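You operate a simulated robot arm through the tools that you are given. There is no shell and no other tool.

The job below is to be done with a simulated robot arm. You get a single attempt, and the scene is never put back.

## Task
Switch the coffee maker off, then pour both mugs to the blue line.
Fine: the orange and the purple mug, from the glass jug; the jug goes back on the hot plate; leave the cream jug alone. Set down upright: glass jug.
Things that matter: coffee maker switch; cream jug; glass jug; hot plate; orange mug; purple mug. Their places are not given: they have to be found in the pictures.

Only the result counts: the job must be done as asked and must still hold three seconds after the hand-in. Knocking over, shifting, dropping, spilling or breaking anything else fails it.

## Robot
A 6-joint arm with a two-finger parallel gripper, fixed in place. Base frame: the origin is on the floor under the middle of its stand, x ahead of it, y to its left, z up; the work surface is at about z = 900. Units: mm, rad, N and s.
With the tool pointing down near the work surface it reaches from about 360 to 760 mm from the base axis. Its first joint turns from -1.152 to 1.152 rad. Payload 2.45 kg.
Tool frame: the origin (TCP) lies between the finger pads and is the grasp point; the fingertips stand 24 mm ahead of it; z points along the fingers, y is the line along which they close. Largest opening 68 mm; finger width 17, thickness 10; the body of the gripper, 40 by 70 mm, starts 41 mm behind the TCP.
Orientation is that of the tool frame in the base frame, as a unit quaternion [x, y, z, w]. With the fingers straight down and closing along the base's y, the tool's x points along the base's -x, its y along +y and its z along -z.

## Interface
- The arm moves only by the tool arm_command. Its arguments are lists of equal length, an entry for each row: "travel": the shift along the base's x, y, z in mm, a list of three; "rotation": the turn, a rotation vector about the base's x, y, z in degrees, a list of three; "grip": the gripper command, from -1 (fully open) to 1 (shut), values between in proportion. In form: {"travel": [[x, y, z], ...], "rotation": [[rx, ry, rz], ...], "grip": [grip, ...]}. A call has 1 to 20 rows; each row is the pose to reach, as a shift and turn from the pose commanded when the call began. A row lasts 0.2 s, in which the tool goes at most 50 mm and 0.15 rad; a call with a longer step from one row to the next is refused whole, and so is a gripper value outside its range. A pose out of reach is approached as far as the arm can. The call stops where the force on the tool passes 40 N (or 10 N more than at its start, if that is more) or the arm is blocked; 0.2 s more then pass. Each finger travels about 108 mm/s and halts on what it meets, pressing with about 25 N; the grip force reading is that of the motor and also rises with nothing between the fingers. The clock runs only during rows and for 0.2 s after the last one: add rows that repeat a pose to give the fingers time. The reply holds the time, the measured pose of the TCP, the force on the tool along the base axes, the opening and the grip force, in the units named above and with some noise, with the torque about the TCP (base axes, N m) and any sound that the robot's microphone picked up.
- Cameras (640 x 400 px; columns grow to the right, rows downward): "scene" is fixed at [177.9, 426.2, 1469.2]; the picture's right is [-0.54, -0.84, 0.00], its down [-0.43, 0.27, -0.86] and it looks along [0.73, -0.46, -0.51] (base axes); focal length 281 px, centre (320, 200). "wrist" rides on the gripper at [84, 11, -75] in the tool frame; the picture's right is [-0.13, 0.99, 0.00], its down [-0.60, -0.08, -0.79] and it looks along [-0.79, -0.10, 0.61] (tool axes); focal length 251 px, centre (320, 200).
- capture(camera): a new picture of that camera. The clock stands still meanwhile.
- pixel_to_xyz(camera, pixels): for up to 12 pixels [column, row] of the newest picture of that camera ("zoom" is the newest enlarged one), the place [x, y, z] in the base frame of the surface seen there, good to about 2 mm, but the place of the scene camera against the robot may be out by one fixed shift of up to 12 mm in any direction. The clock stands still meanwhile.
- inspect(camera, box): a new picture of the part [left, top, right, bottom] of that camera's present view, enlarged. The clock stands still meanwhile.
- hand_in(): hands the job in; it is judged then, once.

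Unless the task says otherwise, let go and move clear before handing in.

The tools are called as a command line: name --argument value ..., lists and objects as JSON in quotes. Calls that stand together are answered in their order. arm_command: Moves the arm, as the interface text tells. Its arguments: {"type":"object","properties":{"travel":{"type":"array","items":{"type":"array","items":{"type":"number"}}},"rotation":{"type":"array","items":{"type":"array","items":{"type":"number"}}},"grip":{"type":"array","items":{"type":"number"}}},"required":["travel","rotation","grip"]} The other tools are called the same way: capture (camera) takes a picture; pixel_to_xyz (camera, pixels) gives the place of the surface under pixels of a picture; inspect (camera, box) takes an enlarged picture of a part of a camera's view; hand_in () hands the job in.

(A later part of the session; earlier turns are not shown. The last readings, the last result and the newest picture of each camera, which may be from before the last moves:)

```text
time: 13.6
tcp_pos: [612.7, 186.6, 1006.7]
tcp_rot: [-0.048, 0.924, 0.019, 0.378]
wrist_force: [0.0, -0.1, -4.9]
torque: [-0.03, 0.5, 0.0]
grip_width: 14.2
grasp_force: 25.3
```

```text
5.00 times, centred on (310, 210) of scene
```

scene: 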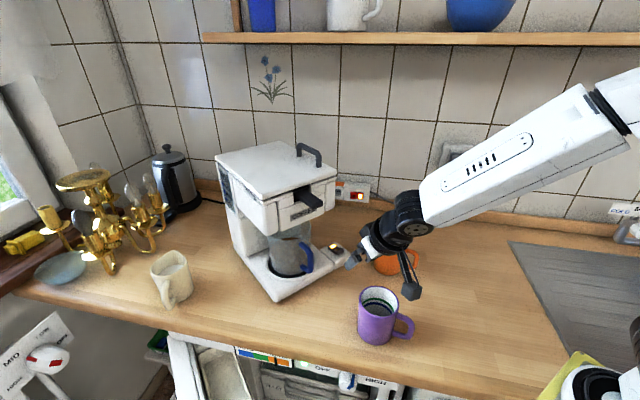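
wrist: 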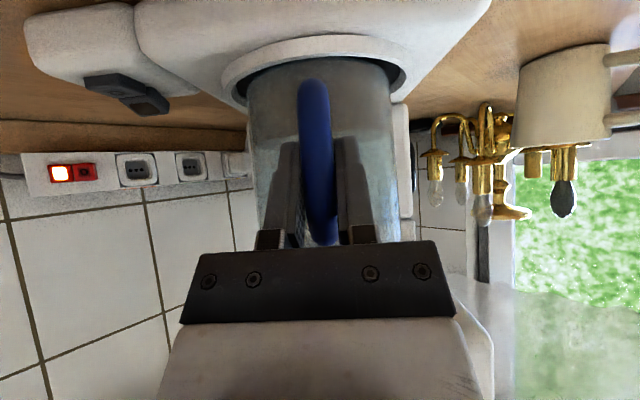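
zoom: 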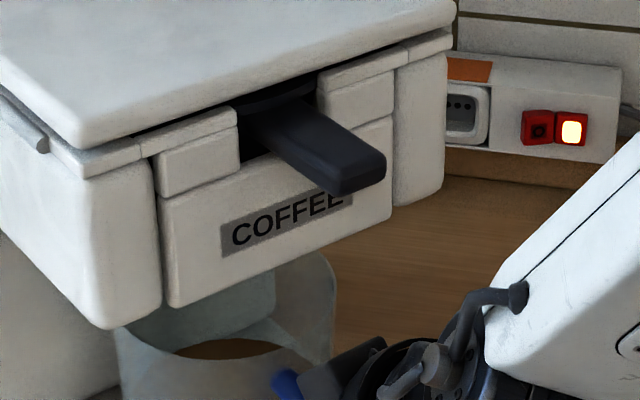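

The lever tip is at about (582,182,1165) and a small block on the gripper sits at tool x≈-40, so a tool tilt of about 33° from vertical still clears both while covering much more of the bar and its lower bend. I'll let the jug down, open, and back off to re-grip.

arm_command --travel '[[0, 0, -2], [0, 0, -4], [0, 0, -4]]' --rotation '[[0, 0, 0], [0, 0, 0], [0, 0, 0]]' --grip '[1, 1, 1]'

arm_command --travel '[[0, 0, 0], [0, 0, 0], [0, 0, 0]]' --rotation '[[0, 0, 0], [0, 0, 0], [0, 0, 0]]' --grip '[0.4, -0.3, -1]'

arm_command --travel '[[-14, -1.5, 14], [-28, -3, 28], [-42, -4.5, 42], [-42, -4.5, 42]]' --rotation '[[0, 0, 0], [0, 0, 0], [-0.6, 6, 0], [-1.25, 11.9, 0]]' --grip '[-1, -1, -1, -1]'

capture --camera "wrist"

inspect --camera "scene" --box '[250, 200, 390, 300]'

```text
time: 14.4
tcp_pos: [614.4, 187.2, 1006.7]
tcp_rot: [-0.048, 0.922, 0.019, 0.383]
wrist_force: [-0.7, -0.1, -1.8]
torque: [-0.1, 0.36, 0.04]
grip_width: 14.2
grasp_force: 24.9
```

```text
time: 15.2
tcp_pos: [616.2, 189.2, 1005.9]
tcp_rot: [-0.048, 0.922, 0.02, 0.383]
wrist_force: [0.3, -0.1, -0.7]
torque: [0.03, 0.04, 0.0]
grip_width: 67.9
grasp_force: 0.0
```

```text
time: 16.2
tcp_pos: [580.8, 179.5, 1053.5]
tcp_rot: [-0.103, 0.947, -0.01, 0.305]
wrist_force: [-0.9, 1.0, -0.9]
torque: [-0.01, -0.04, -0.03]
grip_width: 68.0
grasp_force: 0.0
```

```text
taken
```

wrist: 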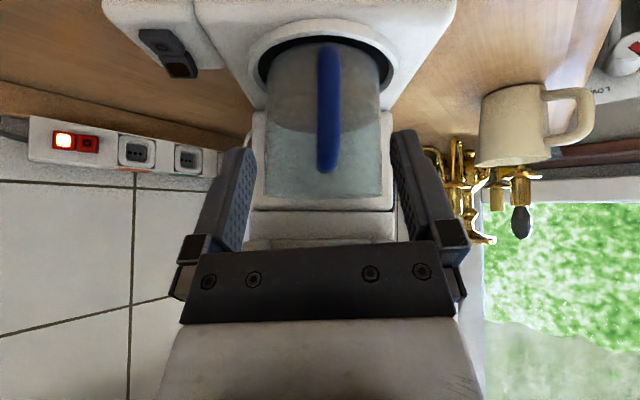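

```text
4.00 times, centred on (320, 250) of scene
```

zoom: 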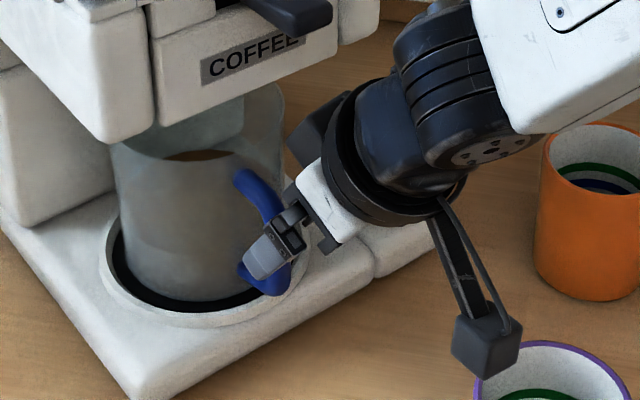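

The reading has not settled on the commanded pose (orientation is still off by several degrees and the wrist looks rolled), so I'll hold still for a few rows and look again.

arm_command --travel '[[0, 0, 0], [0, 0, 0], [0, 0, 0], [0, 0, 0], [0, 0, 0]]' --rotation '[[0, 0, 0], [0, 0, 0], [0, 0, 0], [0, 0, 0], [0, 0, 0]]' --grip '[-1, -1, -1, -1, -1]'

capture --camera "wrist"

capture --camera "scene"

```text
time: 17.4
tcp_pos: [575.3, 182.5, 1049.2]
tcp_rot: [-0.05, 0.957, 0.015, 0.285]
wrist_force: [-0.6, -0.2, 0.4]
torque: [0.01, -0.03, -0.02]
grip_width: 68.0
grasp_force: 0.2
```

```text
taken
```

wrist: 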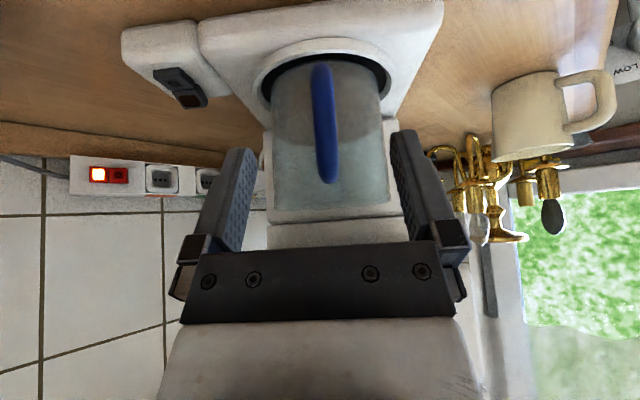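

```text
taken
```

scene: 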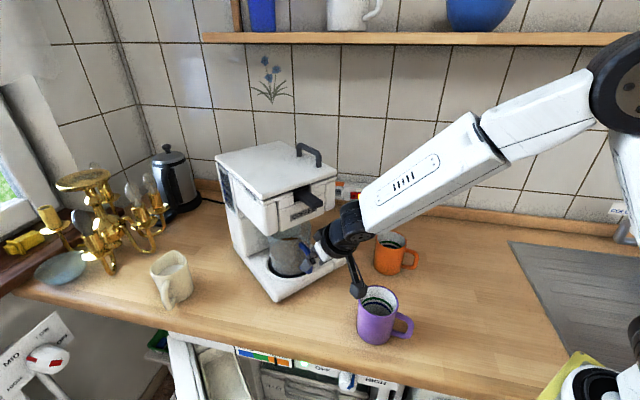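

It has now settled exactly on the commanded pose; the wrist lags when it spins near alignment with the forearm, so I'll move slowly with coffee in hand. I'll measure the handle from here.

pixel_to_xyz --camera "wrist" --pixels '[[321, 75], [323, 100], [326, 130], [329, 160], [331, 175], [314, 110], [335, 110], [320, 68], [335, 68], [375, 80], [275, 80], [328, 180]]'

inspect --camera "wrist" --box '[240, 20, 420, 210]'

```text
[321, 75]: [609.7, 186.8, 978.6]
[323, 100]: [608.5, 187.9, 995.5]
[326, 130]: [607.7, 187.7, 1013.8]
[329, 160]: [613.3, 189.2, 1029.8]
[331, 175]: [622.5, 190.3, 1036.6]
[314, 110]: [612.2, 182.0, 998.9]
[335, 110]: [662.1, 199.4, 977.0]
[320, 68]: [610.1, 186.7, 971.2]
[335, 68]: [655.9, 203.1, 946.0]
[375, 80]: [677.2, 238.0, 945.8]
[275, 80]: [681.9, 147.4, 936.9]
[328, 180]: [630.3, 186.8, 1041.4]
```

```text
2.11 times, centred on (330, 115) of wrist
```

zoom: 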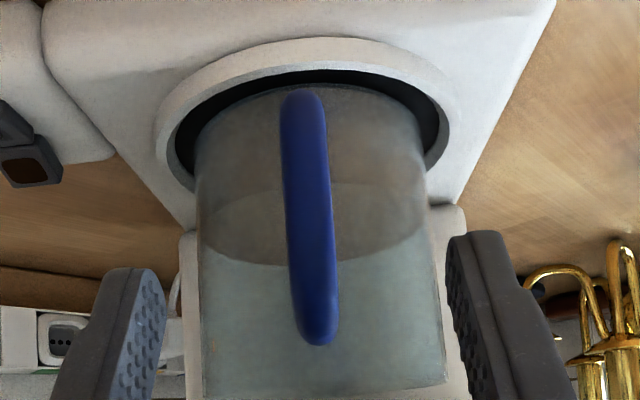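

The bar centre is at about (615,188), straight from z≈975 to 1025. I'll slide in along the tool axis to grip lower, at z≈989, so the pads also cover the lower bend.

arm_command --travel '[[8, 2.5, -8], [16, 3.5, -20], [25, 4.5, -33], [34, 5, -46], [42, 6, -59], [42, 6, -59], [42, 6, -59]]' --rotation '[[0, 0, 0], [0, 0, 0], [0, 0, 0], [0, 0, 0], [0, 0, 0], [0, 0, 0], [0, 0, 0]]' --grip '[-1, -1, -1, -1, -1, -1, -1]'

capture --camera "wrist"

inspect --camera "scene" --box '[250, 170, 390, 300]'

```text
time: 19.0
tcp_pos: [615.5, 188.3, 989.9]
tcp_rot: [-0.05, 0.957, 0.016, 0.285]
wrist_force: [-0.6, 0.1, 0.3]
torque: [0.03, 0.03, 0.01]
grip_width: 68.2
grasp_force: 0.0
```

```text
taken
```

wrist: 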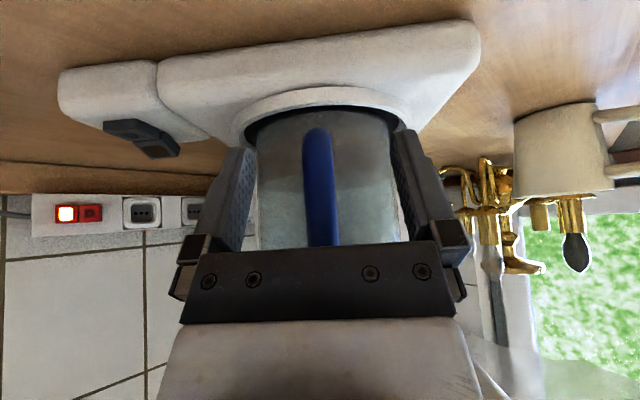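

```text
3.08 times, centred on (320, 235) of scene
```

zoom: 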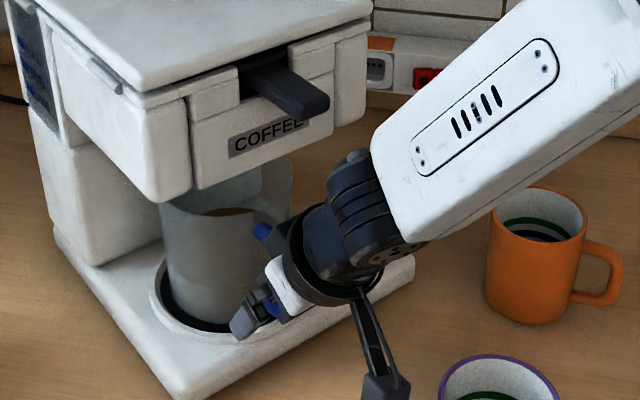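

The handle is centred between the fingers at column 319 and the arm clears the lever. I'll close and then lift in small steps, checking load.

arm_command --travel '[[0, 0, 0], [0, 0, 0], [0, 0, 0], [0, 0, 0]]' --rotation '[[0, 0, 0], [0, 0, 0], [0, 0, 0], [0, 0, 0]]' --grip '[0.3, 1, 1, 1]'

arm_command --travel '[[0, 0, 1], [0, 0, 2], [0, 0, 3], [0, 0, 4], [0, 0, 5], [0, 0, 6], [0, 0, 7], [0, 0, 8]]' --rotation '[[0, 0, 0], [0, 0, 0], [0, 0, 0], [0, 0, 0], [0, 0, 0], [0, 0, 0], [0, 0, 0], [0, 0, 0]]' --grip '[1, 1, 1, 1, 1, 1, 1, 1]'

capture --camera "wrist"

inspect --camera "scene" --box '[250, 170, 390, 300]'

```text
time: 20.0
tcp_pos: [615.0, 187.8, 989.4]
tcp_rot: [-0.05, 0.957, 0.014, 0.285]
wrist_force: [-2.0, -1.6, 2.1]
torque: [-0.44, -0.16, -0.24]
grip_width: 14.6
grasp_force: 25.2
```

```text
time: 21.8
tcp_pos: [615.4, 188.4, 996.3]
tcp_rot: [-0.05, 0.957, 0.014, 0.284]
wrist_force: [-0.9, 0.1, -6.3]
torque: [-0.05, 0.48, 0.0]
grip_width: 14.3
grasp_force: 25.1
```

```text
taken
```

wrist: 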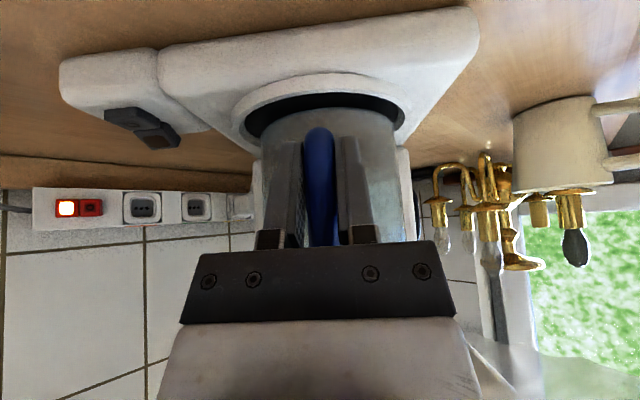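

```text
3.08 times, centred on (320, 235) of scene
```

zoom: 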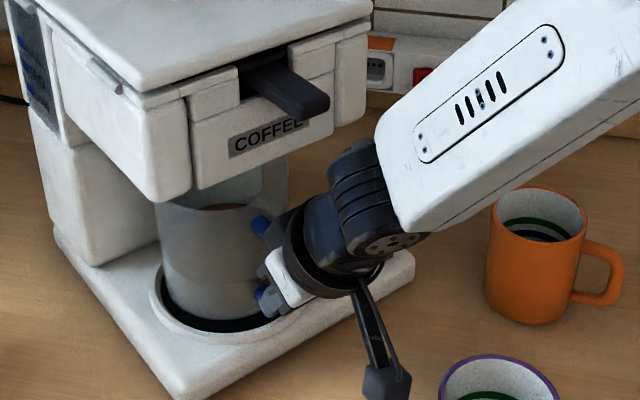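

This time it lifted: the handle stays fixed in the fingers and the load is -6.3 N with 0.48 N·m. Before raising further I'll check the gap between the wrist and the lever and whether the jug sits level.

pixel_to_xyz --camera "zoom" --pixels '[[350, 148], [335, 165], [345, 180], [370, 150], [290, 215], [310, 205], [325, 105], [300, 112], [280, 100], [270, 225], [262, 290], [200, 325]]'

inspect --camera "wrist" --box '[220, 60, 430, 260]'

```text
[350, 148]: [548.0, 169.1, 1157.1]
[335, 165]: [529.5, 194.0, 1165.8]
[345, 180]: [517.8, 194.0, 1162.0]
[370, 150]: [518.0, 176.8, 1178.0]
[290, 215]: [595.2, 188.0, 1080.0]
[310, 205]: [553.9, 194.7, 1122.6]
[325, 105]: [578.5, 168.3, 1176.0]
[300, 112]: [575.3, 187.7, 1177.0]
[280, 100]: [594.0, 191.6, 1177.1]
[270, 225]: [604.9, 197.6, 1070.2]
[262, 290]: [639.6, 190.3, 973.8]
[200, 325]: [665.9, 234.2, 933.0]
```

```text
2.00 times, centred on (325, 160) of wrist
```

zoom: 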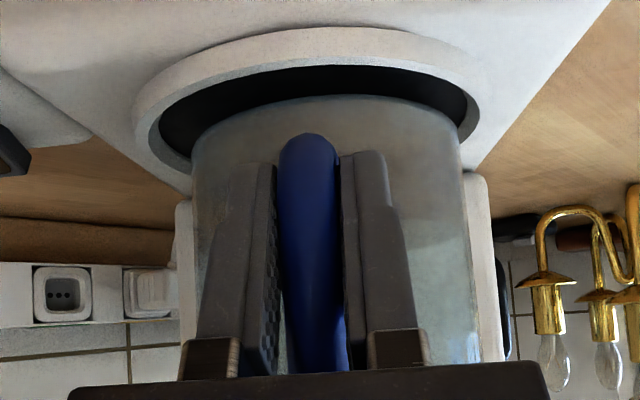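

There's about 27 mm between wrist and lever tip, and the jug is clear of the plate. I'll raise another 8 mm and hold to check for creep in the grip.

arm_command --travel '[[0, 0, 2], [0, 0, 4], [0, 0, 6], [0, 0, 8], [0, 0, 8], [0, 0, 8], [0, 0, 8], [0, 0, 8]]' --rotation '[[0, 0, 0], [0, 0, 0], [0, 0, 0], [0, 0, 0], [0, 0, 0], [0, 0, 0], [0, 0, 0], [0, 0, 0]]' --grip '[1, 1, 1, 1, 1, 1, 1, 1]'

inspect --camera "wrist" --box '[220, 60, 430, 260]'

inspect --camera "scene" --box '[250, 170, 390, 300]'

```text
time: 23.6
tcp_pos: [613.6, 187.9, 1005.4]
tcp_rot: [-0.05, 0.957, 0.015, 0.284]
wrist_force: [0.3, -0.5, -6.1]
torque: [-0.06, 0.49, 0.0]
grip_width: 14.2
grasp_force: 24.8
```

```text
2.00 times, centred on (325, 160) of wrist
```

zoom: 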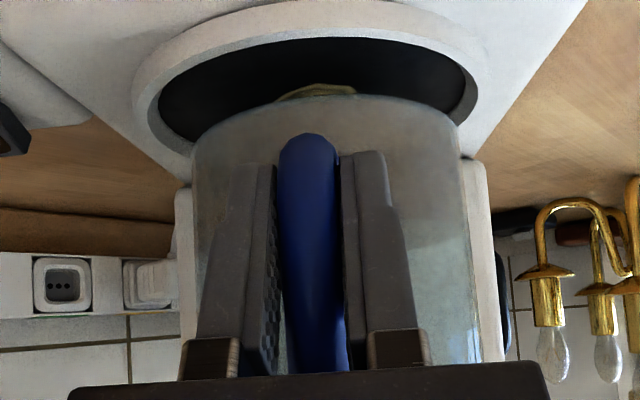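

```text
3.08 times, centred on (320, 235) of scene
```

zoom: 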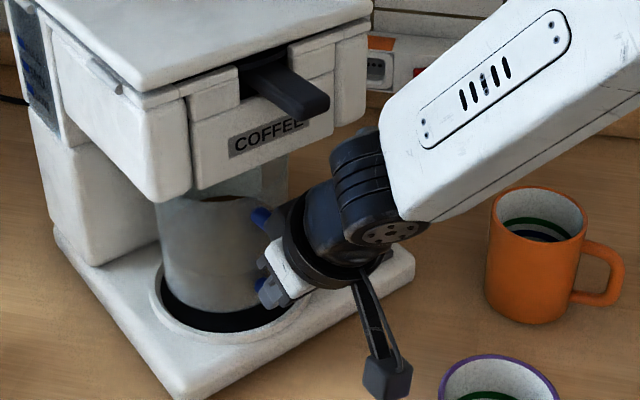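

No creep: same load and the handle end hasn't shifted in the fingers. There's something yellowish on the dark plate under the jug (zoom (315,92)) that I'll check once clear. Now I'll draw the jug out smoothly, drifting to +y to keep the camera away from the purple mug.

arm_command --travel '[[-3, 1, 1], [-8, 3, 2], [-16, 6, 2], [-26, 10, 3], [-36, 14, 3], [-46, 18, 3], [-56, 22, 3], [-66, 26, 3], [-76, 30, 3], [-86, 34, 3], [-96, 38, 3], [-106, 42, 3], [-113, 45, 3], [-117, 47, 3], [-119, 47, 3], [-119, 47, 3]]' --rotation '[[0, 0, 0], [0, 0, 0], [0, 0, 0], [0, 0, 0], [0, 0, 0], [0, 0, 0], [0, 0, 0], [0, 0, 0], [0, 0, 0], [0, 0, 0], [0, 0, 0], [0, 0, 0], [0, 0, 0], [0, 0, 0], [0, 0, 0], [0, 0, 0]]' --grip '[1, 1, 1, 1, 1, 1, 1, 1, 1, 1, 1, 1, 1, 1, 1, 1]'

capture --camera "wrist"

capture --camera "scene"

inspect --camera "scene" --box '[230, 200, 370, 340]'

```text
time: 27.0
tcp_pos: [497.2, 235.1, 1007.1]
tcp_rot: [-0.05, 0.957, 0.015, 0.286]
wrist_force: [-0.4, 0.2, -5.7]
torque: [-0.04, 0.47, 0.03]
grip_width: 14.4
grasp_force: 25.1
```

```text
taken
```

wrist: 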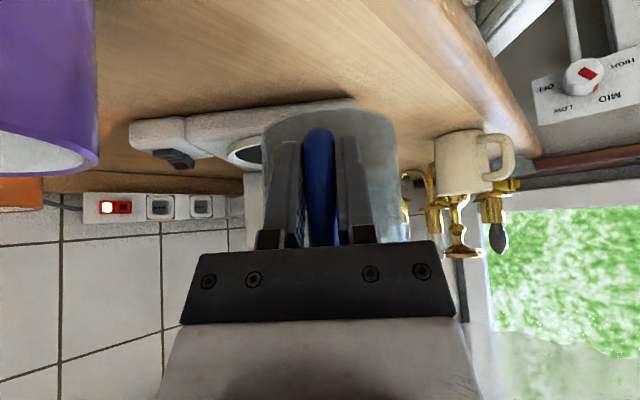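

```text
taken
```

scene: 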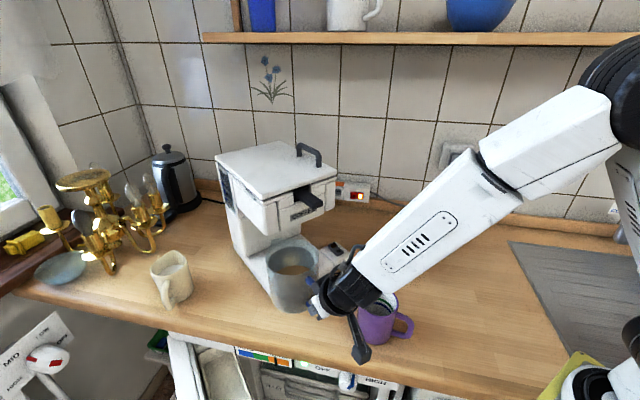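

```text
2.86 times, centred on (300, 270) of scene
```

zoom: 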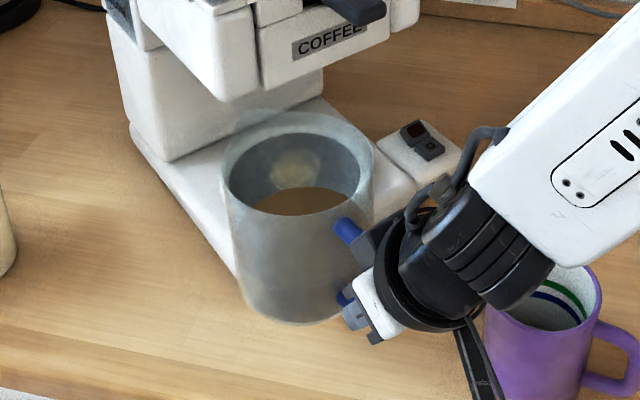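

The jug is out, a plain round-rimmed cylinder with coffee inside; load is unchanged. I'll zoom on its rim to look for a spout, and on the hot plate where a pale patch shows.

inspect --camera "scene" --box '[262, 230, 332, 315]'

pixel_to_xyz --camera "zoom" --pixels '[[300, 170], [320, 130], [250, 60], [330, 45], [420, 80], [440, 140], [180, 120], [300, 215], [400, 200], [230, 200], [300, 240], [290, 390]]'

inspect --camera "wrist" --box '[180, 80, 440, 260]'

```text
4.71 times, centred on (297, 272) of scene
```

zoom: 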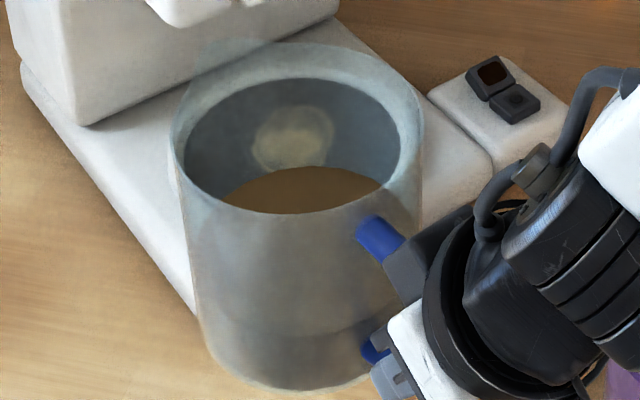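

```text
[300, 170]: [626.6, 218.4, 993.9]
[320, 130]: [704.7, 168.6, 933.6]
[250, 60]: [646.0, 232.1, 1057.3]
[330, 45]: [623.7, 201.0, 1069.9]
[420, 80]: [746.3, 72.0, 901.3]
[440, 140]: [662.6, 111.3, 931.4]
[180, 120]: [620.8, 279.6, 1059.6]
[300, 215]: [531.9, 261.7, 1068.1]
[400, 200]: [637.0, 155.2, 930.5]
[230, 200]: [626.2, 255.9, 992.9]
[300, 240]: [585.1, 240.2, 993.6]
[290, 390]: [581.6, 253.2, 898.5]
```

```text
2.22 times, centred on (310, 170) of wrist
```

zoom: 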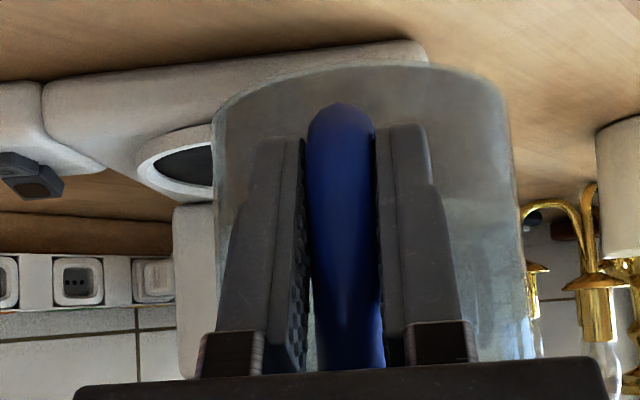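

The pale patch is a flat stain on the hot plate (z≈935), and the rim is a plain circle with no spout. From geometry the pour should start near 58° of tilt, and pouring sideways toward +y keeps the mug visible to the scene camera. I'll first raise the jug and move it back from the housing, staying clear of the purple mug.

arm_command --travel '[[-2, 0, 1], [-7, 0, 5], [-14, 1, 10], [-22, 1, 16], [-30, 2, 22], [-38, 2, 28], [-46, 3, 34], [-52, 3, 38], [-55, 3, 40], [-56, 3, 40], [-56, 3, 40]]' --rotation '[[0, 0, 0], [0, 0, 0], [0, 0, 0], [0, 0, 0], [0, 0, 0], [0, 0, 0], [0, 0, 0], [0, 0, 0], [0, 0, 0], [0, 0, 0], [0, 0, 0]]' --grip '[1, 1, 1, 1, 1, 1, 1, 1, 1, 1, 1]'

capture --camera "scene"

capture --camera "wrist"

```text
time: 29.4
tcp_pos: [440.9, 238.9, 1046.2]
tcp_rot: [-0.05, 0.957, 0.014, 0.284]
wrist_force: [-0.6, -1.0, -5.0]
torque: [-0.04, 0.48, -0.01]
grip_width: 14.4
grasp_force: 24.8
```

```text
taken
```

scene: 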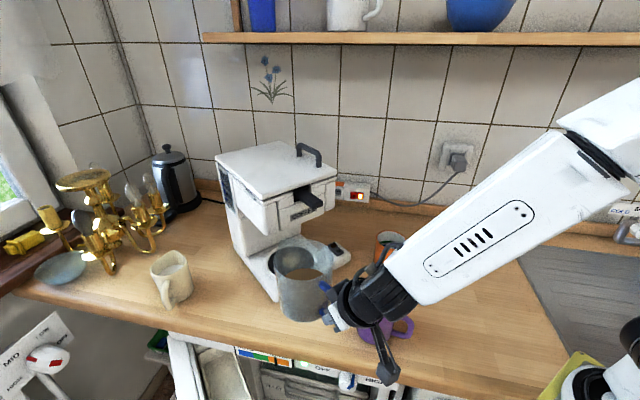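

```text
taken
```

wrist: 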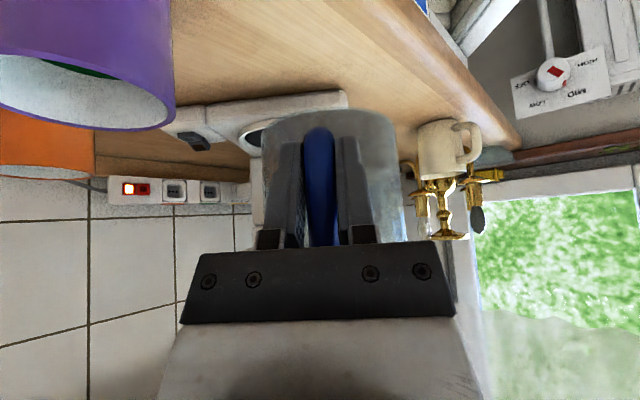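

Steady hold, same load. Now I'll yaw the jug slowly toward +y while raising it, and check along the way.

arm_command --travel '[[0, 0, 2], [0, 0, 5], [0, 0, 9], [0, 0, 13], [0, 0, 17], [0, 0, 21], [0, 0, 25], [0, 0, 29], [0, 0, 33], [0, 0, 36], [0, 0, 38], [0, 0, 40], [0, 0, 40]]' --rotation '[[0, 0, 1], [0, 0, 3], [0, 0, 6], [0, 0, 9], [0, 0, 12], [0, 0, 15], [0, 0, 18], [0, 0, 21], [0, 0, 24], [0, 0, 27], [0, 0, 29], [0, 0, 30], [0, 0, 30]]' --grip '[1, 1, 1, 1, 1, 1, 1, 1, 1, 1, 1, 1, 1]'

capture --camera "scene"

```text
time: 32.2
tcp_pos: [440.9, 238.0, 1088.1]
tcp_rot: [-0.296, 0.911, 0.088, 0.272]
wrist_force: [0.6, 0.3, -5.7]
torque: [-0.26, 0.38, -0.02]
grip_width: 14.4
grasp_force: 24.8
```

```text
taken
```

scene: 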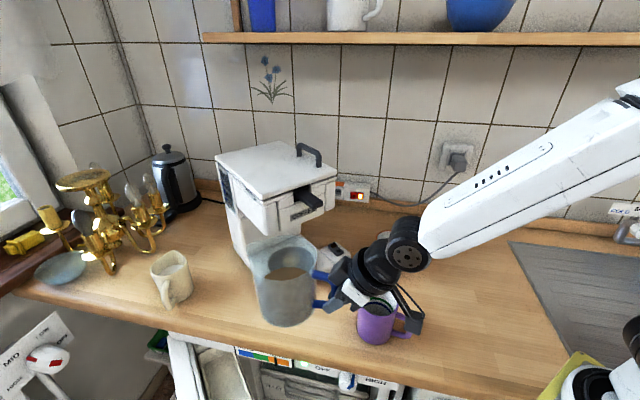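

Tracking exactly (yaw now 36°). The last wrist picture shows the purple rim at (0–172, 90–130); I'll use it to check the purple mug's centre against the scene estimate of (448,121).

pixel_to_xyz --camera "wrist" --pixels '[[171, 92], [150, 117], [120, 128], [90, 130], [60, 127], [30, 116], [10, 106], [165, 112], [80, 100], [60, 75], [130, 95], [100, 112]]'

arm_command --travel '[[0, 0, 1], [0, 0, 3], [0, 0, 6], [0, 0, 9], [0, 0, 12], [0, 0, 15], [0, 0, 18], [0, 0, 20], [0, 0, 22], [0, 0, 22], [0, 0, 22], [0, 0, 22], [0, 0, 22]]' --rotation '[[0, 0, 1], [0, 0, 3], [0, 0, 6], [0, 0, 9], [0, 0, 12], [0, 0, 15], [0, 0, 18], [0, 0, 21], [0, 0, 24], [0, 0, 27], [0, 0, 29], [0, 0, 30], [0, 0, 30]]' --grip '[1, 1, 1, 1, 1, 1, 1, 1, 1, 1, 1, 1, 1]'

capture --camera "scene"

```text
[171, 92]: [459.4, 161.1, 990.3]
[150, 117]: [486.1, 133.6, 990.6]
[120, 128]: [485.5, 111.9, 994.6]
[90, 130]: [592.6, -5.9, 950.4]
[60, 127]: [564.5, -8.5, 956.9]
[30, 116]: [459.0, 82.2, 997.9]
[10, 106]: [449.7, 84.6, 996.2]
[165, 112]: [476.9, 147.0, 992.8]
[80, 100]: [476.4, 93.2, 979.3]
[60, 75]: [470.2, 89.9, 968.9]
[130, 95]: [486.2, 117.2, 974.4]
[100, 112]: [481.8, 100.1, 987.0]
```

```text
time: 35.0
tcp_pos: [440.8, 238.2, 1110.6]
tcp_rot: [-0.523, 0.804, 0.155, 0.238]
wrist_force: [0.3, 0.0, -5.8]
torque: [-0.44, 0.23, 0.03]
grip_width: 14.3
grasp_force: 25.5
```

```text
taken
```

scene: 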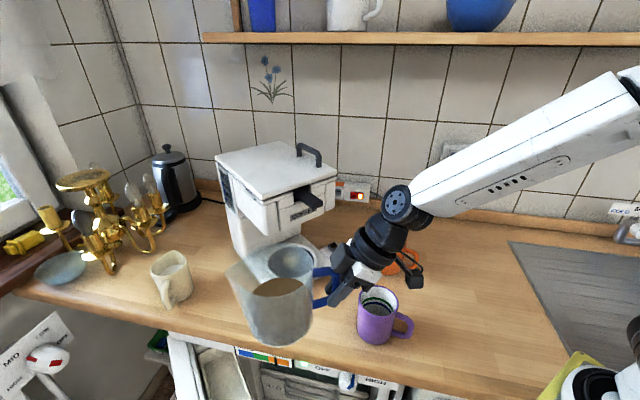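

The purple mug's centre checks out at about (447.5,121.5), and yaw is at 66° with a steady hold. I'll finish the yaw to 90° while rising to 1150, then carry the jug over toward the -y side of the purple mug.

arm_command --travel '[[0, -2, 3], [1, -6, 7], [2, -12, 11], [3, -20, 15], [4, -28, 19], [5, -36, 23], [6, -46, 27], [7, -56, 31], [8, -66, 35], [8, -76, 38], [8, -86, 40], [8, -96, 40], [8, -106, 40], [8, -115, 40], [8, -122, 40], [8, -126, 40], [8, -128, 40], [8, -128, 40]]' --rotation '[[0, 0, 1], [0, 0, 3], [0, 0, 6], [0, 0, 9], [0, 0, 12], [0, 0, 15], [0, 0, 18], [0, 0, 20], [0, 0, 22], [0, 0, 23], [0, 0, 24], [0, 0, 24], [0, 0, 24], [0, 0, 24], [0, 0, 24], [0, 0, 24], [0, 0, 24], [0, 0, 24]]' --grip '[1, 1, 1, 1, 1, 1, 1, 1, 1, 1, 1, 1, 1, 1, 1, 1, 1, 1]'

capture --camera "scene"

capture --camera "wrist"

```text
time: 38.8
tcp_pos: [448.9, 110.1, 1149.3]
tcp_rot: [-0.677, 0.678, 0.202, 0.202]
wrist_force: [0.4, 0.0, -5.4]
torque: [-0.5, 0.0, -0.04]
grip_width: 14.2
grasp_force: 25.1
```

```text
taken
```

scene: 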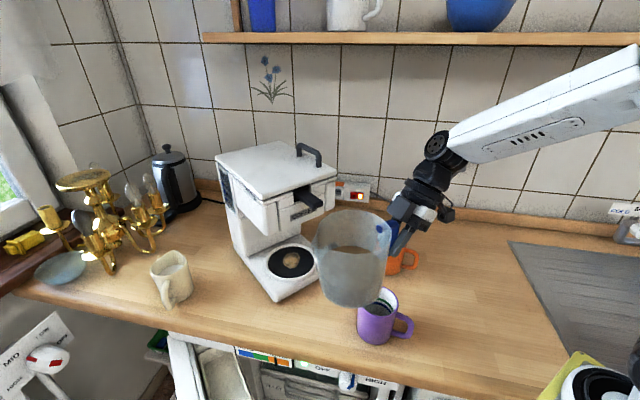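

```text
taken
```

wrist: 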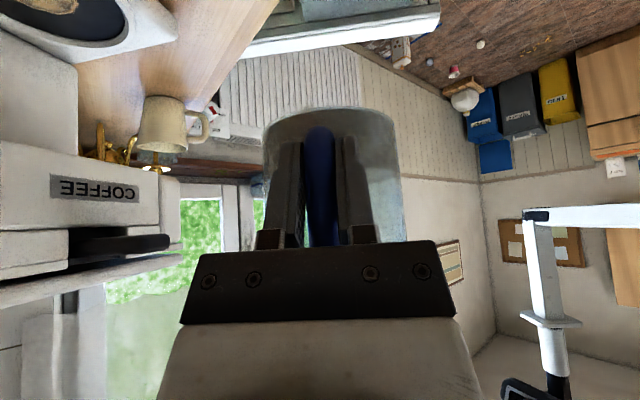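

Yaw is exactly 90° and the jug hangs level above the purple mug. Next I'll carry it on to y=-30, so the lip will come over the mug when tilted.

arm_command --travel '[[0, -4, 0], [0, -12, 0], [0, -23, 0], [0, -35, 0], [0, -47, 0], [0, -59, 0], [0, -71, 0], [0, -83, 0], [0, -95, 0], [0, -107, 0], [0, -119, 0], [0, -129, 0], [0, -136, 0], [0, -140, 0], [0, -140, 0]]' --rotation '[[0, 0, 0], [0, 0, 0], [0, 0, 0], [0, 0, 0], [0, 0, 0], [0, 0, 0], [0, 0, 0], [0, 0, 0], [0, 0, 0], [0, 0, 0], [0, 0, 0], [0, 0, 0], [0, 0, 0], [0, 0, 0], [0, 0, 0]]' --grip '[1, 1, 1, 1, 1, 1, 1, 1, 1, 1, 1, 1, 1, 1, 1]'

capture --camera "scene"

```text
time: 42.0
tcp_pos: [449.3, -30.9, 1149.1]
tcp_rot: [-0.677, 0.678, 0.201, 0.202]
wrist_force: [0.0, 0.2, -7.1]
torque: [-0.47, -0.05, -0.03]
grip_width: 14.4
grasp_force: 25.0
```

```text
taken
```

scene: 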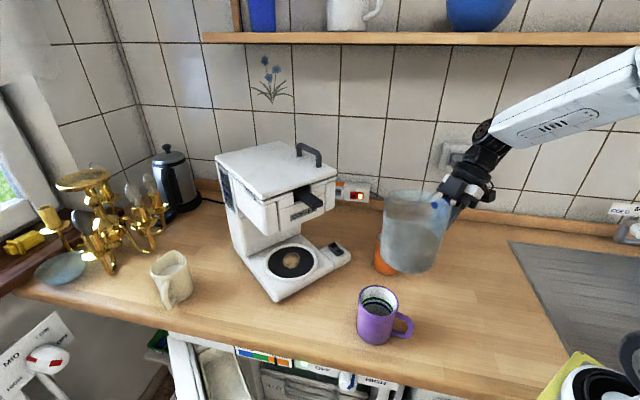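

The jug is now on the -y side. I'll measure the rim from this clear view to pin down where the lip is relative to the TCP.

inspect --camera "scene" --box '[370, 180, 460, 280]'

```text
4.00 times, centred on (415, 230) of scene
```

zoom: 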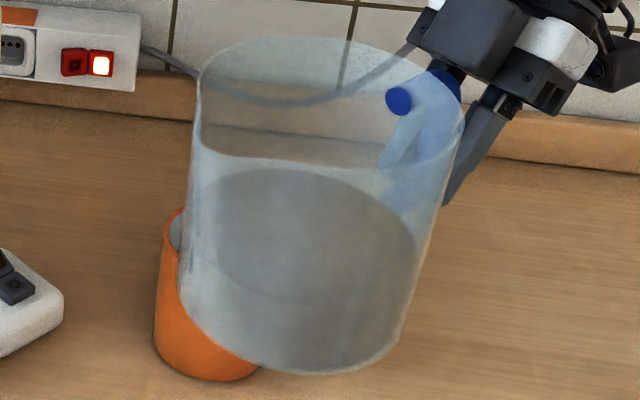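

pixel_to_xyz --camera "zoom" --pixels '[[200, 72], [203, 130], [245, 156], [300, 167], [360, 167], [420, 152], [462, 118], [430, 60], [300, 40], [185, 290], [300, 372], [395, 345]]'

pixel_to_xyz --camera "zoom" --pixels '[[220, 175], [300, 180], [400, 220], [300, 230], [250, 300], [400, 100], [190, 200], [445, 205], [320, 160], [280, 163]]'

```text
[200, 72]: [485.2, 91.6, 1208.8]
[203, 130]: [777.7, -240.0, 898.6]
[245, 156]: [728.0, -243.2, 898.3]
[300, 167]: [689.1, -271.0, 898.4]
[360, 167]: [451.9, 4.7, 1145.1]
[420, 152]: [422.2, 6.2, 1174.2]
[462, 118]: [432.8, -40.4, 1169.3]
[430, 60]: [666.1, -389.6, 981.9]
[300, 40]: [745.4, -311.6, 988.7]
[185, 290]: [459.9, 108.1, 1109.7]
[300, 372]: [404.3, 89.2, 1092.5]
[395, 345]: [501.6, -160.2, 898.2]
```

```text
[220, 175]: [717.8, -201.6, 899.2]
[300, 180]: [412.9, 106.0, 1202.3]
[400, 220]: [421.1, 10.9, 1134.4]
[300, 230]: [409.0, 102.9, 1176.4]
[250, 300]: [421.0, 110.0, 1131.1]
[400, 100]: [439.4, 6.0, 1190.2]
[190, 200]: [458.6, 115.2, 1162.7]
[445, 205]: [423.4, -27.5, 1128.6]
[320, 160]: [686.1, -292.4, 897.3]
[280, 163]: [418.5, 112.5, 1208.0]
```

The rim reads z≈1211 and the far lip about y≈118–120 with a forward sag of roughly 2°, so the lip is ~145 mm ahead of the TCP. I'll tilt in two stages, first to 48° while still high above the mug, which should stay below the pour threshold.

arm_command --travel '[[0, 0, 0], [0, 0, 0], [0, 0, 0], [0, 0, 0], [0, 0, 0], [0, 0, 0], [0, 0, 0], [0, 0, 0], [0, 0, 0], [0, 0, 0], [0, 0, 0], [0, 0, 0], [0, 0, 0], [0, 0, 0]]' --rotation '[[-1, 0, 0], [-3, 0, 0], [-6, 0, 0], [-9, 0, 0], [-12, 0, 0], [-15, 0, 0], [-18, 0, 0], [-21, 0, 0], [-24, 0, 0], [-26, 0, 0], [-28, 0, 0], [-29, 0, 0], [-30, 0, 0], [-30, 0, 0]]' --grip '[1, 1, 1, 1, 1, 1, 1, 1, 1, 1, 1, 1, 1, 1]'

capture --camera "scene"

inspect --camera "scene" --box '[340, 170, 500, 350]'

```text
time: 45.0
tcp_pos: [447.7, -29.1, 1150.3]
tcp_rot: [-0.707, 0.707, 0.019, 0.02]
wrist_force: [0.1, -0.5, -5.7]
torque: [-0.37, 0.02, 0.0]
grip_width: 14.2
grasp_force: 25.1
```

```text
taken
```

scene: 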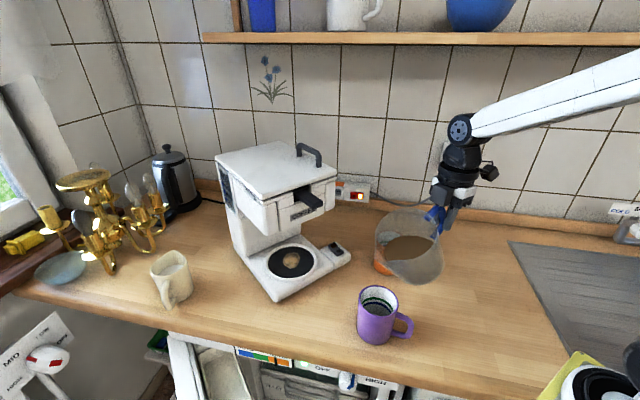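

```text
2.22 times, centred on (420, 260) of scene
```

zoom: 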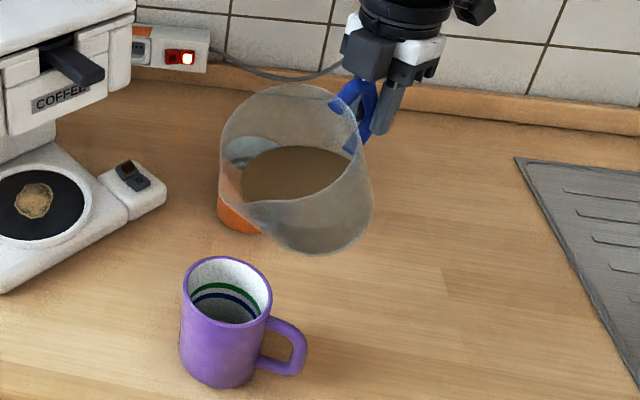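

At 30° all is as predicted (lip near (382,256) in the scene), and no coffee is near the lip yet. I'll continue to 48°.

arm_command --travel '[[0, 0, 0], [0, 0, 0], [0, 0, 0], [0, 0, 0], [0, 0, 0], [0, 0, 0], [0, 0, 0], [0, 0, 0], [0, 0, 0], [0, 0, 0]]' --rotation '[[-1, 0, 0], [-3, 0, 0], [-5.5, 0, 0], [-8, 0, 0], [-10.5, 0, 0], [-13, 0, 0], [-15.5, 0, 0], [-17, 0, 0], [-18, 0, 0], [-18, 0, 0]]' --grip '[1, 1, 1, 1, 1, 1, 1, 1, 1, 1]'

inspect --camera "scene" --box '[340, 190, 460, 350]'

capture --camera "wrist"

```text
time: 47.2
tcp_pos: [448.7, -31.2, 1149.8]
tcp_rot: [0.701, -0.701, 0.091, 0.091]
wrist_force: [0.1, -0.8, -5.4]
torque: [-0.26, 0.0, 0.0]
grip_width: 14.2
grasp_force: 24.5
```

```text
2.50 times, centred on (400, 270) of scene
```

zoom: 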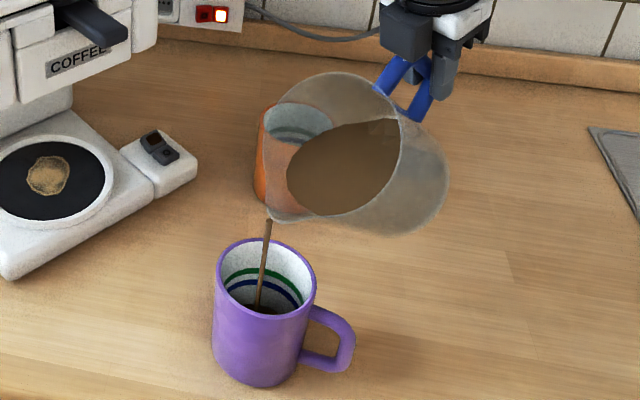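

```text
taken
```

wrist: 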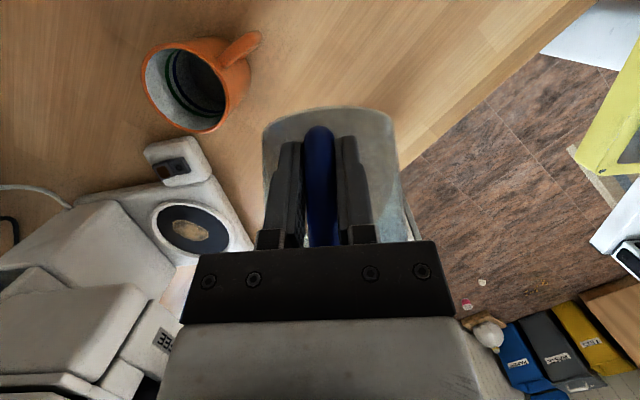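

It is already pouring at 48°: a thin stream from the lip (scene (379,277)) falls well inside the purple mug, near its centre. I'll hold this tilt briefly and watch the level.

arm_command --travel '[[0, 0, 0], [0, 0, 0], [0, 0, 0], [0, 0, 0]]' --rotation '[[0, 0, 0], [0, 0, 0], [0, 0, 0], [0, 0, 0]]' --grip '[1, 1, 1, 1]'

inspect --camera "scene" --box '[345, 230, 445, 350]'

```text
time: 48.2
tcp_pos: [447.8, -29.2, 1150.3]
tcp_rot: [0.701, -0.701, 0.091, 0.091]
wrist_force: [0.5, -0.1, -6.1]
torque: [-0.3, 0.0, 0.01]
grip_width: 14.3
grasp_force: 24.8
```

```text
3.33 times, centred on (395, 290) of scene
```

zoom: 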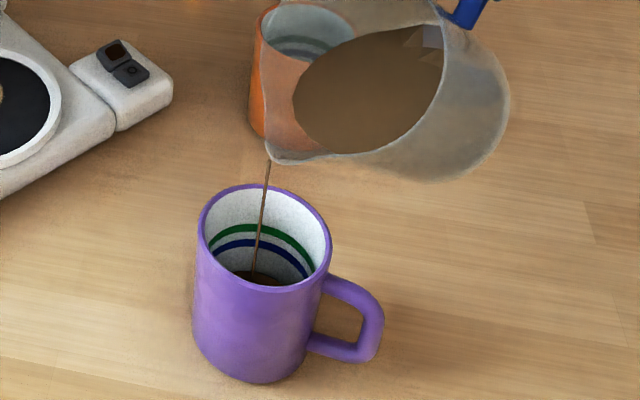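

Coffee is starting to cover the mug's floor (zoom (255,278)) and the stream is thinning. I'll measure the current level.

pixel_to_xyz --camera "zoom" --pixels '[[245, 277], [275, 281], [290, 280], [262, 262], [285, 258], [300, 270], [265, 160], [262, 200], [258, 240], [280, 243], [232, 243], [240, 270]]'

inspect --camera "scene" --box '[352, 280, 402, 330]'

```text
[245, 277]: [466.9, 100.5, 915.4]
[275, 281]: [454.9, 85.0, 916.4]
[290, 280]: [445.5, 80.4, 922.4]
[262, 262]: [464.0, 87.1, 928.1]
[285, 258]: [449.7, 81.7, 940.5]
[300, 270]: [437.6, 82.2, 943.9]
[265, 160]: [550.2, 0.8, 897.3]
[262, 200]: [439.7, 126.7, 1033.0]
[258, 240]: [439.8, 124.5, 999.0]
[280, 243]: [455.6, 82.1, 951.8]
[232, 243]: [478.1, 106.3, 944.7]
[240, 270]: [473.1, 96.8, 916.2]
```

```text
8.00 times, centred on (377, 305) of scene
```

zoom: 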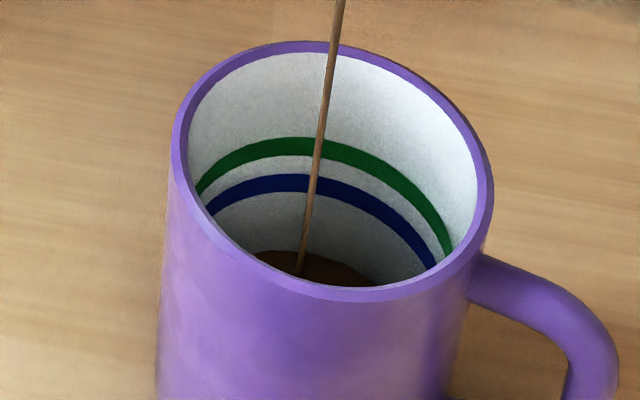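

The stream falls at about (447,130), 9 mm past centre, and will drift back toward centre as tilt grows. The level is at z≈918 of a target 946. I'll tilt 2° more and let it flow.

arm_command --travel '[[0, -1, 0], [0, -2, 0], [0, -2, 0], [0, -2, 0], [0, -2, 0], [0, -2, 0]]' --rotation '[[-1, 0, 0], [-2, 0, 0], [-2, 0, 0], [-2, 0, 0], [-2, 0, 0], [-2, 0, 0]]' --grip '[1, 1, 1, 1, 1, 1]'

inspect --camera "scene" --box '[352, 265, 422, 335]'

```text
time: 49.6
tcp_pos: [448.0, -31.7, 1150.6]
tcp_rot: [-0.7, 0.7, -0.103, -0.103]
wrist_force: [0.0, -0.6, -5.4]
torque: [-0.26, -0.02, 0.0]
grip_width: 14.0
grasp_force: 25.2
```

```text
5.71 times, centred on (387, 300) of scene
```

zoom: 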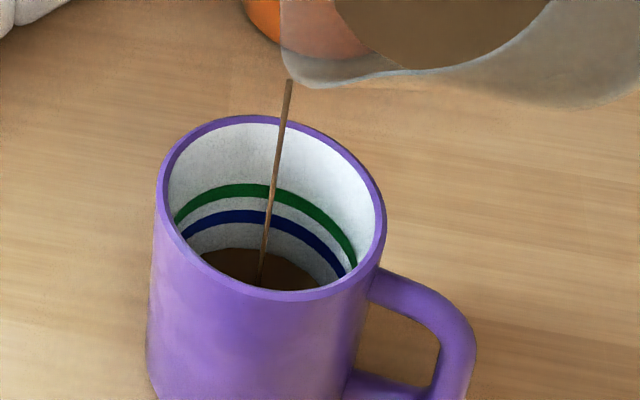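

The coffee's far edge is now at zoom (250,248), below the blue line at (240,217). I'll measure and continue.

pixel_to_xyz --camera "zoom" --pixels '[[240, 253], [225, 258], [285, 262], [300, 275], [240, 217], [240, 240], [276, 160], [271, 200]]'

arm_command --travel '[[0, 0, 0], [0, 0, 0], [0, 0, 0]]' --rotation '[[-0.5, 0, 0], [-1, 0, 0], [-1, 0, 0]]' --grip '[1, 1, 1]'

inspect --camera "scene" --box '[352, 265, 422, 335]'

```text
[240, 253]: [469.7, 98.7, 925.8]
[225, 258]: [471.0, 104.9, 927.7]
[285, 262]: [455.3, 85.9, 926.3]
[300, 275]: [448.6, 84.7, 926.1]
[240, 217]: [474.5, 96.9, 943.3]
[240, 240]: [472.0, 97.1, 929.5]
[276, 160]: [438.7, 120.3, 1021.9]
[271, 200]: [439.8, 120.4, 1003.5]
```

```text
time: 50.4
tcp_pos: [447.5, -30.8, 1150.5]
tcp_rot: [-0.698, 0.699, -0.11, -0.11]
wrist_force: [-0.7, -0.1, -5.1]
torque: [-0.26, -0.03, -0.02]
grip_width: 13.9
grasp_force: 25.1
```

```text
5.71 times, centred on (387, 300) of scene
```

zoom: 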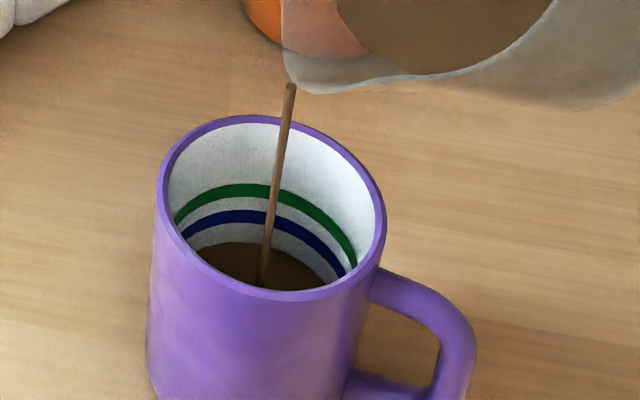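

The level read z≈926 (scene frame) before this step, with the blue line centred at about 944 there; the stream is well centred. I'll measure again and let it run at this tilt.

pixel_to_xyz --camera "zoom" --pixels '[[240, 250], [215, 255], [285, 262], [300, 275], [205, 250], [250, 246]]'

arm_command --travel '[[0, 0, 0], [0, 0, 0], [0, 0, 0]]' --rotation '[[0, 0, 0], [0, 0, 0], [0, 0, 0]]' --grip '[1, 1, 1]'

inspect --camera "scene" --box '[352, 265, 422, 335]'

pixel_to_xyz --camera "zoom" --pixels '[[240, 250], [215, 255], [285, 262], [300, 275], [205, 250], [250, 246]]'

```text
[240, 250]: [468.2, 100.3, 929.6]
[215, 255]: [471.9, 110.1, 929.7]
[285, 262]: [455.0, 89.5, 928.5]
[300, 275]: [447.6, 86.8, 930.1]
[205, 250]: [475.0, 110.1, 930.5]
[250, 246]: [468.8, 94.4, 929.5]
```

```text
time: 51.2
tcp_pos: [447.2, -30.6, 1150.0]
tcp_rot: [-0.698, 0.699, -0.11, -0.11]
wrist_force: [0.1, 0.3, -4.9]
torque: [-0.25, 0.02, -0.02]
grip_width: 14.3
grasp_force: 25.1
```

```text
5.71 times, centred on (387, 300) of scene
```

zoom: 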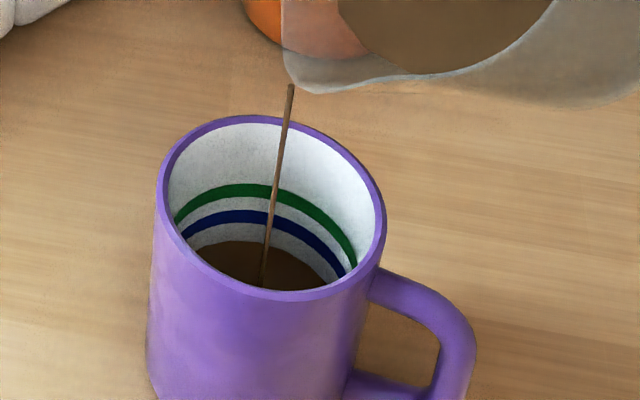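

```text
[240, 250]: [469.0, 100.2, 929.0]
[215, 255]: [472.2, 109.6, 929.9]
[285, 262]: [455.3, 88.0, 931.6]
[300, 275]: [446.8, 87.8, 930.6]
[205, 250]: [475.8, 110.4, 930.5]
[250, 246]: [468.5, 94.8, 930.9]
```

At constant tilt the flow dies away (level now ≈930.5), so roughly 4.8 mm of level comes per degree. I'll add 1.5° and let it settle.

arm_command --travel '[[0, 0, 0], [0, 0, 0], [0, 0, 0], [0, 0, 0], [0, 0, 0], [0, 0, 0]]' --rotation '[[-0.7, 0, 0], [-1.5, 0, 0], [-1.5, 0, 0], [-1.5, 0, 0], [-1.5, 0, 0], [-1.5, 0, 0]]' --grip '[1, 1, 1, 1, 1, 1]'

inspect --camera "scene" --box '[352, 265, 422, 335]'

pixel_to_xyz --camera "zoom" --pixels '[[240, 250], [215, 255], [285, 262], [300, 275], [205, 250], [250, 246], [240, 218], [285, 232], [220, 222], [310, 245]]'

```text
time: 52.6
tcp_pos: [447.8, -30.7, 1150.3]
tcp_rot: [0.697, -0.697, 0.119, 0.118]
wrist_force: [0.3, 0.1, -4.3]
torque: [-0.18, 0.01, -0.01]
grip_width: 14.4
grasp_force: 25.1
```

```text
5.71 times, centred on (387, 300) of scene
```

zoom: 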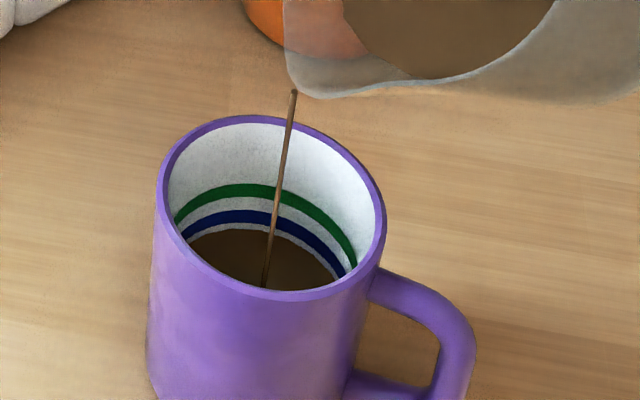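

```text
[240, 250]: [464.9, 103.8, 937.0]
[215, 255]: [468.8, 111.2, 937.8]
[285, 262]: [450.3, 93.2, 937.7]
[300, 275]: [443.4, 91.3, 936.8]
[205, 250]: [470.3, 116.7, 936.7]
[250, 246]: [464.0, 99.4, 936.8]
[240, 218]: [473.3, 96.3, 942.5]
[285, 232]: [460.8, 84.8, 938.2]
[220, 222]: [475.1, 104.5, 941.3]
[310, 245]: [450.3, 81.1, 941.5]
```

The level is at z≈937 now. I'll take a closer look at the blue stripe to see exactly where its edges are relative to the surface.

inspect --camera "scene" --box '[366, 282, 402, 318]'

pixel_to_xyz --camera "zoom" --pixels '[[200, 130], [200, 140], [200, 150], [200, 160], [200, 170], [200, 180], [200, 190], [200, 200], [200, 215], [200, 240], [300, 300], [120, 220]]'

```text
11.11 times, centred on (384, 300) of scene
```

zoom: 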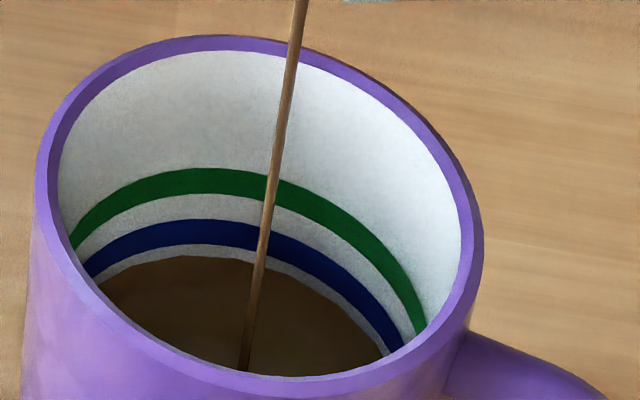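

```text
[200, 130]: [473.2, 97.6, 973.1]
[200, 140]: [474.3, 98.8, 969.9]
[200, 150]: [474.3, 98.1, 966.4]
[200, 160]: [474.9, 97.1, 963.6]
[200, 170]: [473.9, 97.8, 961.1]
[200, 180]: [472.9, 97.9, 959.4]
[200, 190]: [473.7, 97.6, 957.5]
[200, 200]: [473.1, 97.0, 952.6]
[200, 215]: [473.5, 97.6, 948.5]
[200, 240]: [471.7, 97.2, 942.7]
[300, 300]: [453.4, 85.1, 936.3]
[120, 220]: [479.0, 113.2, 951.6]
```

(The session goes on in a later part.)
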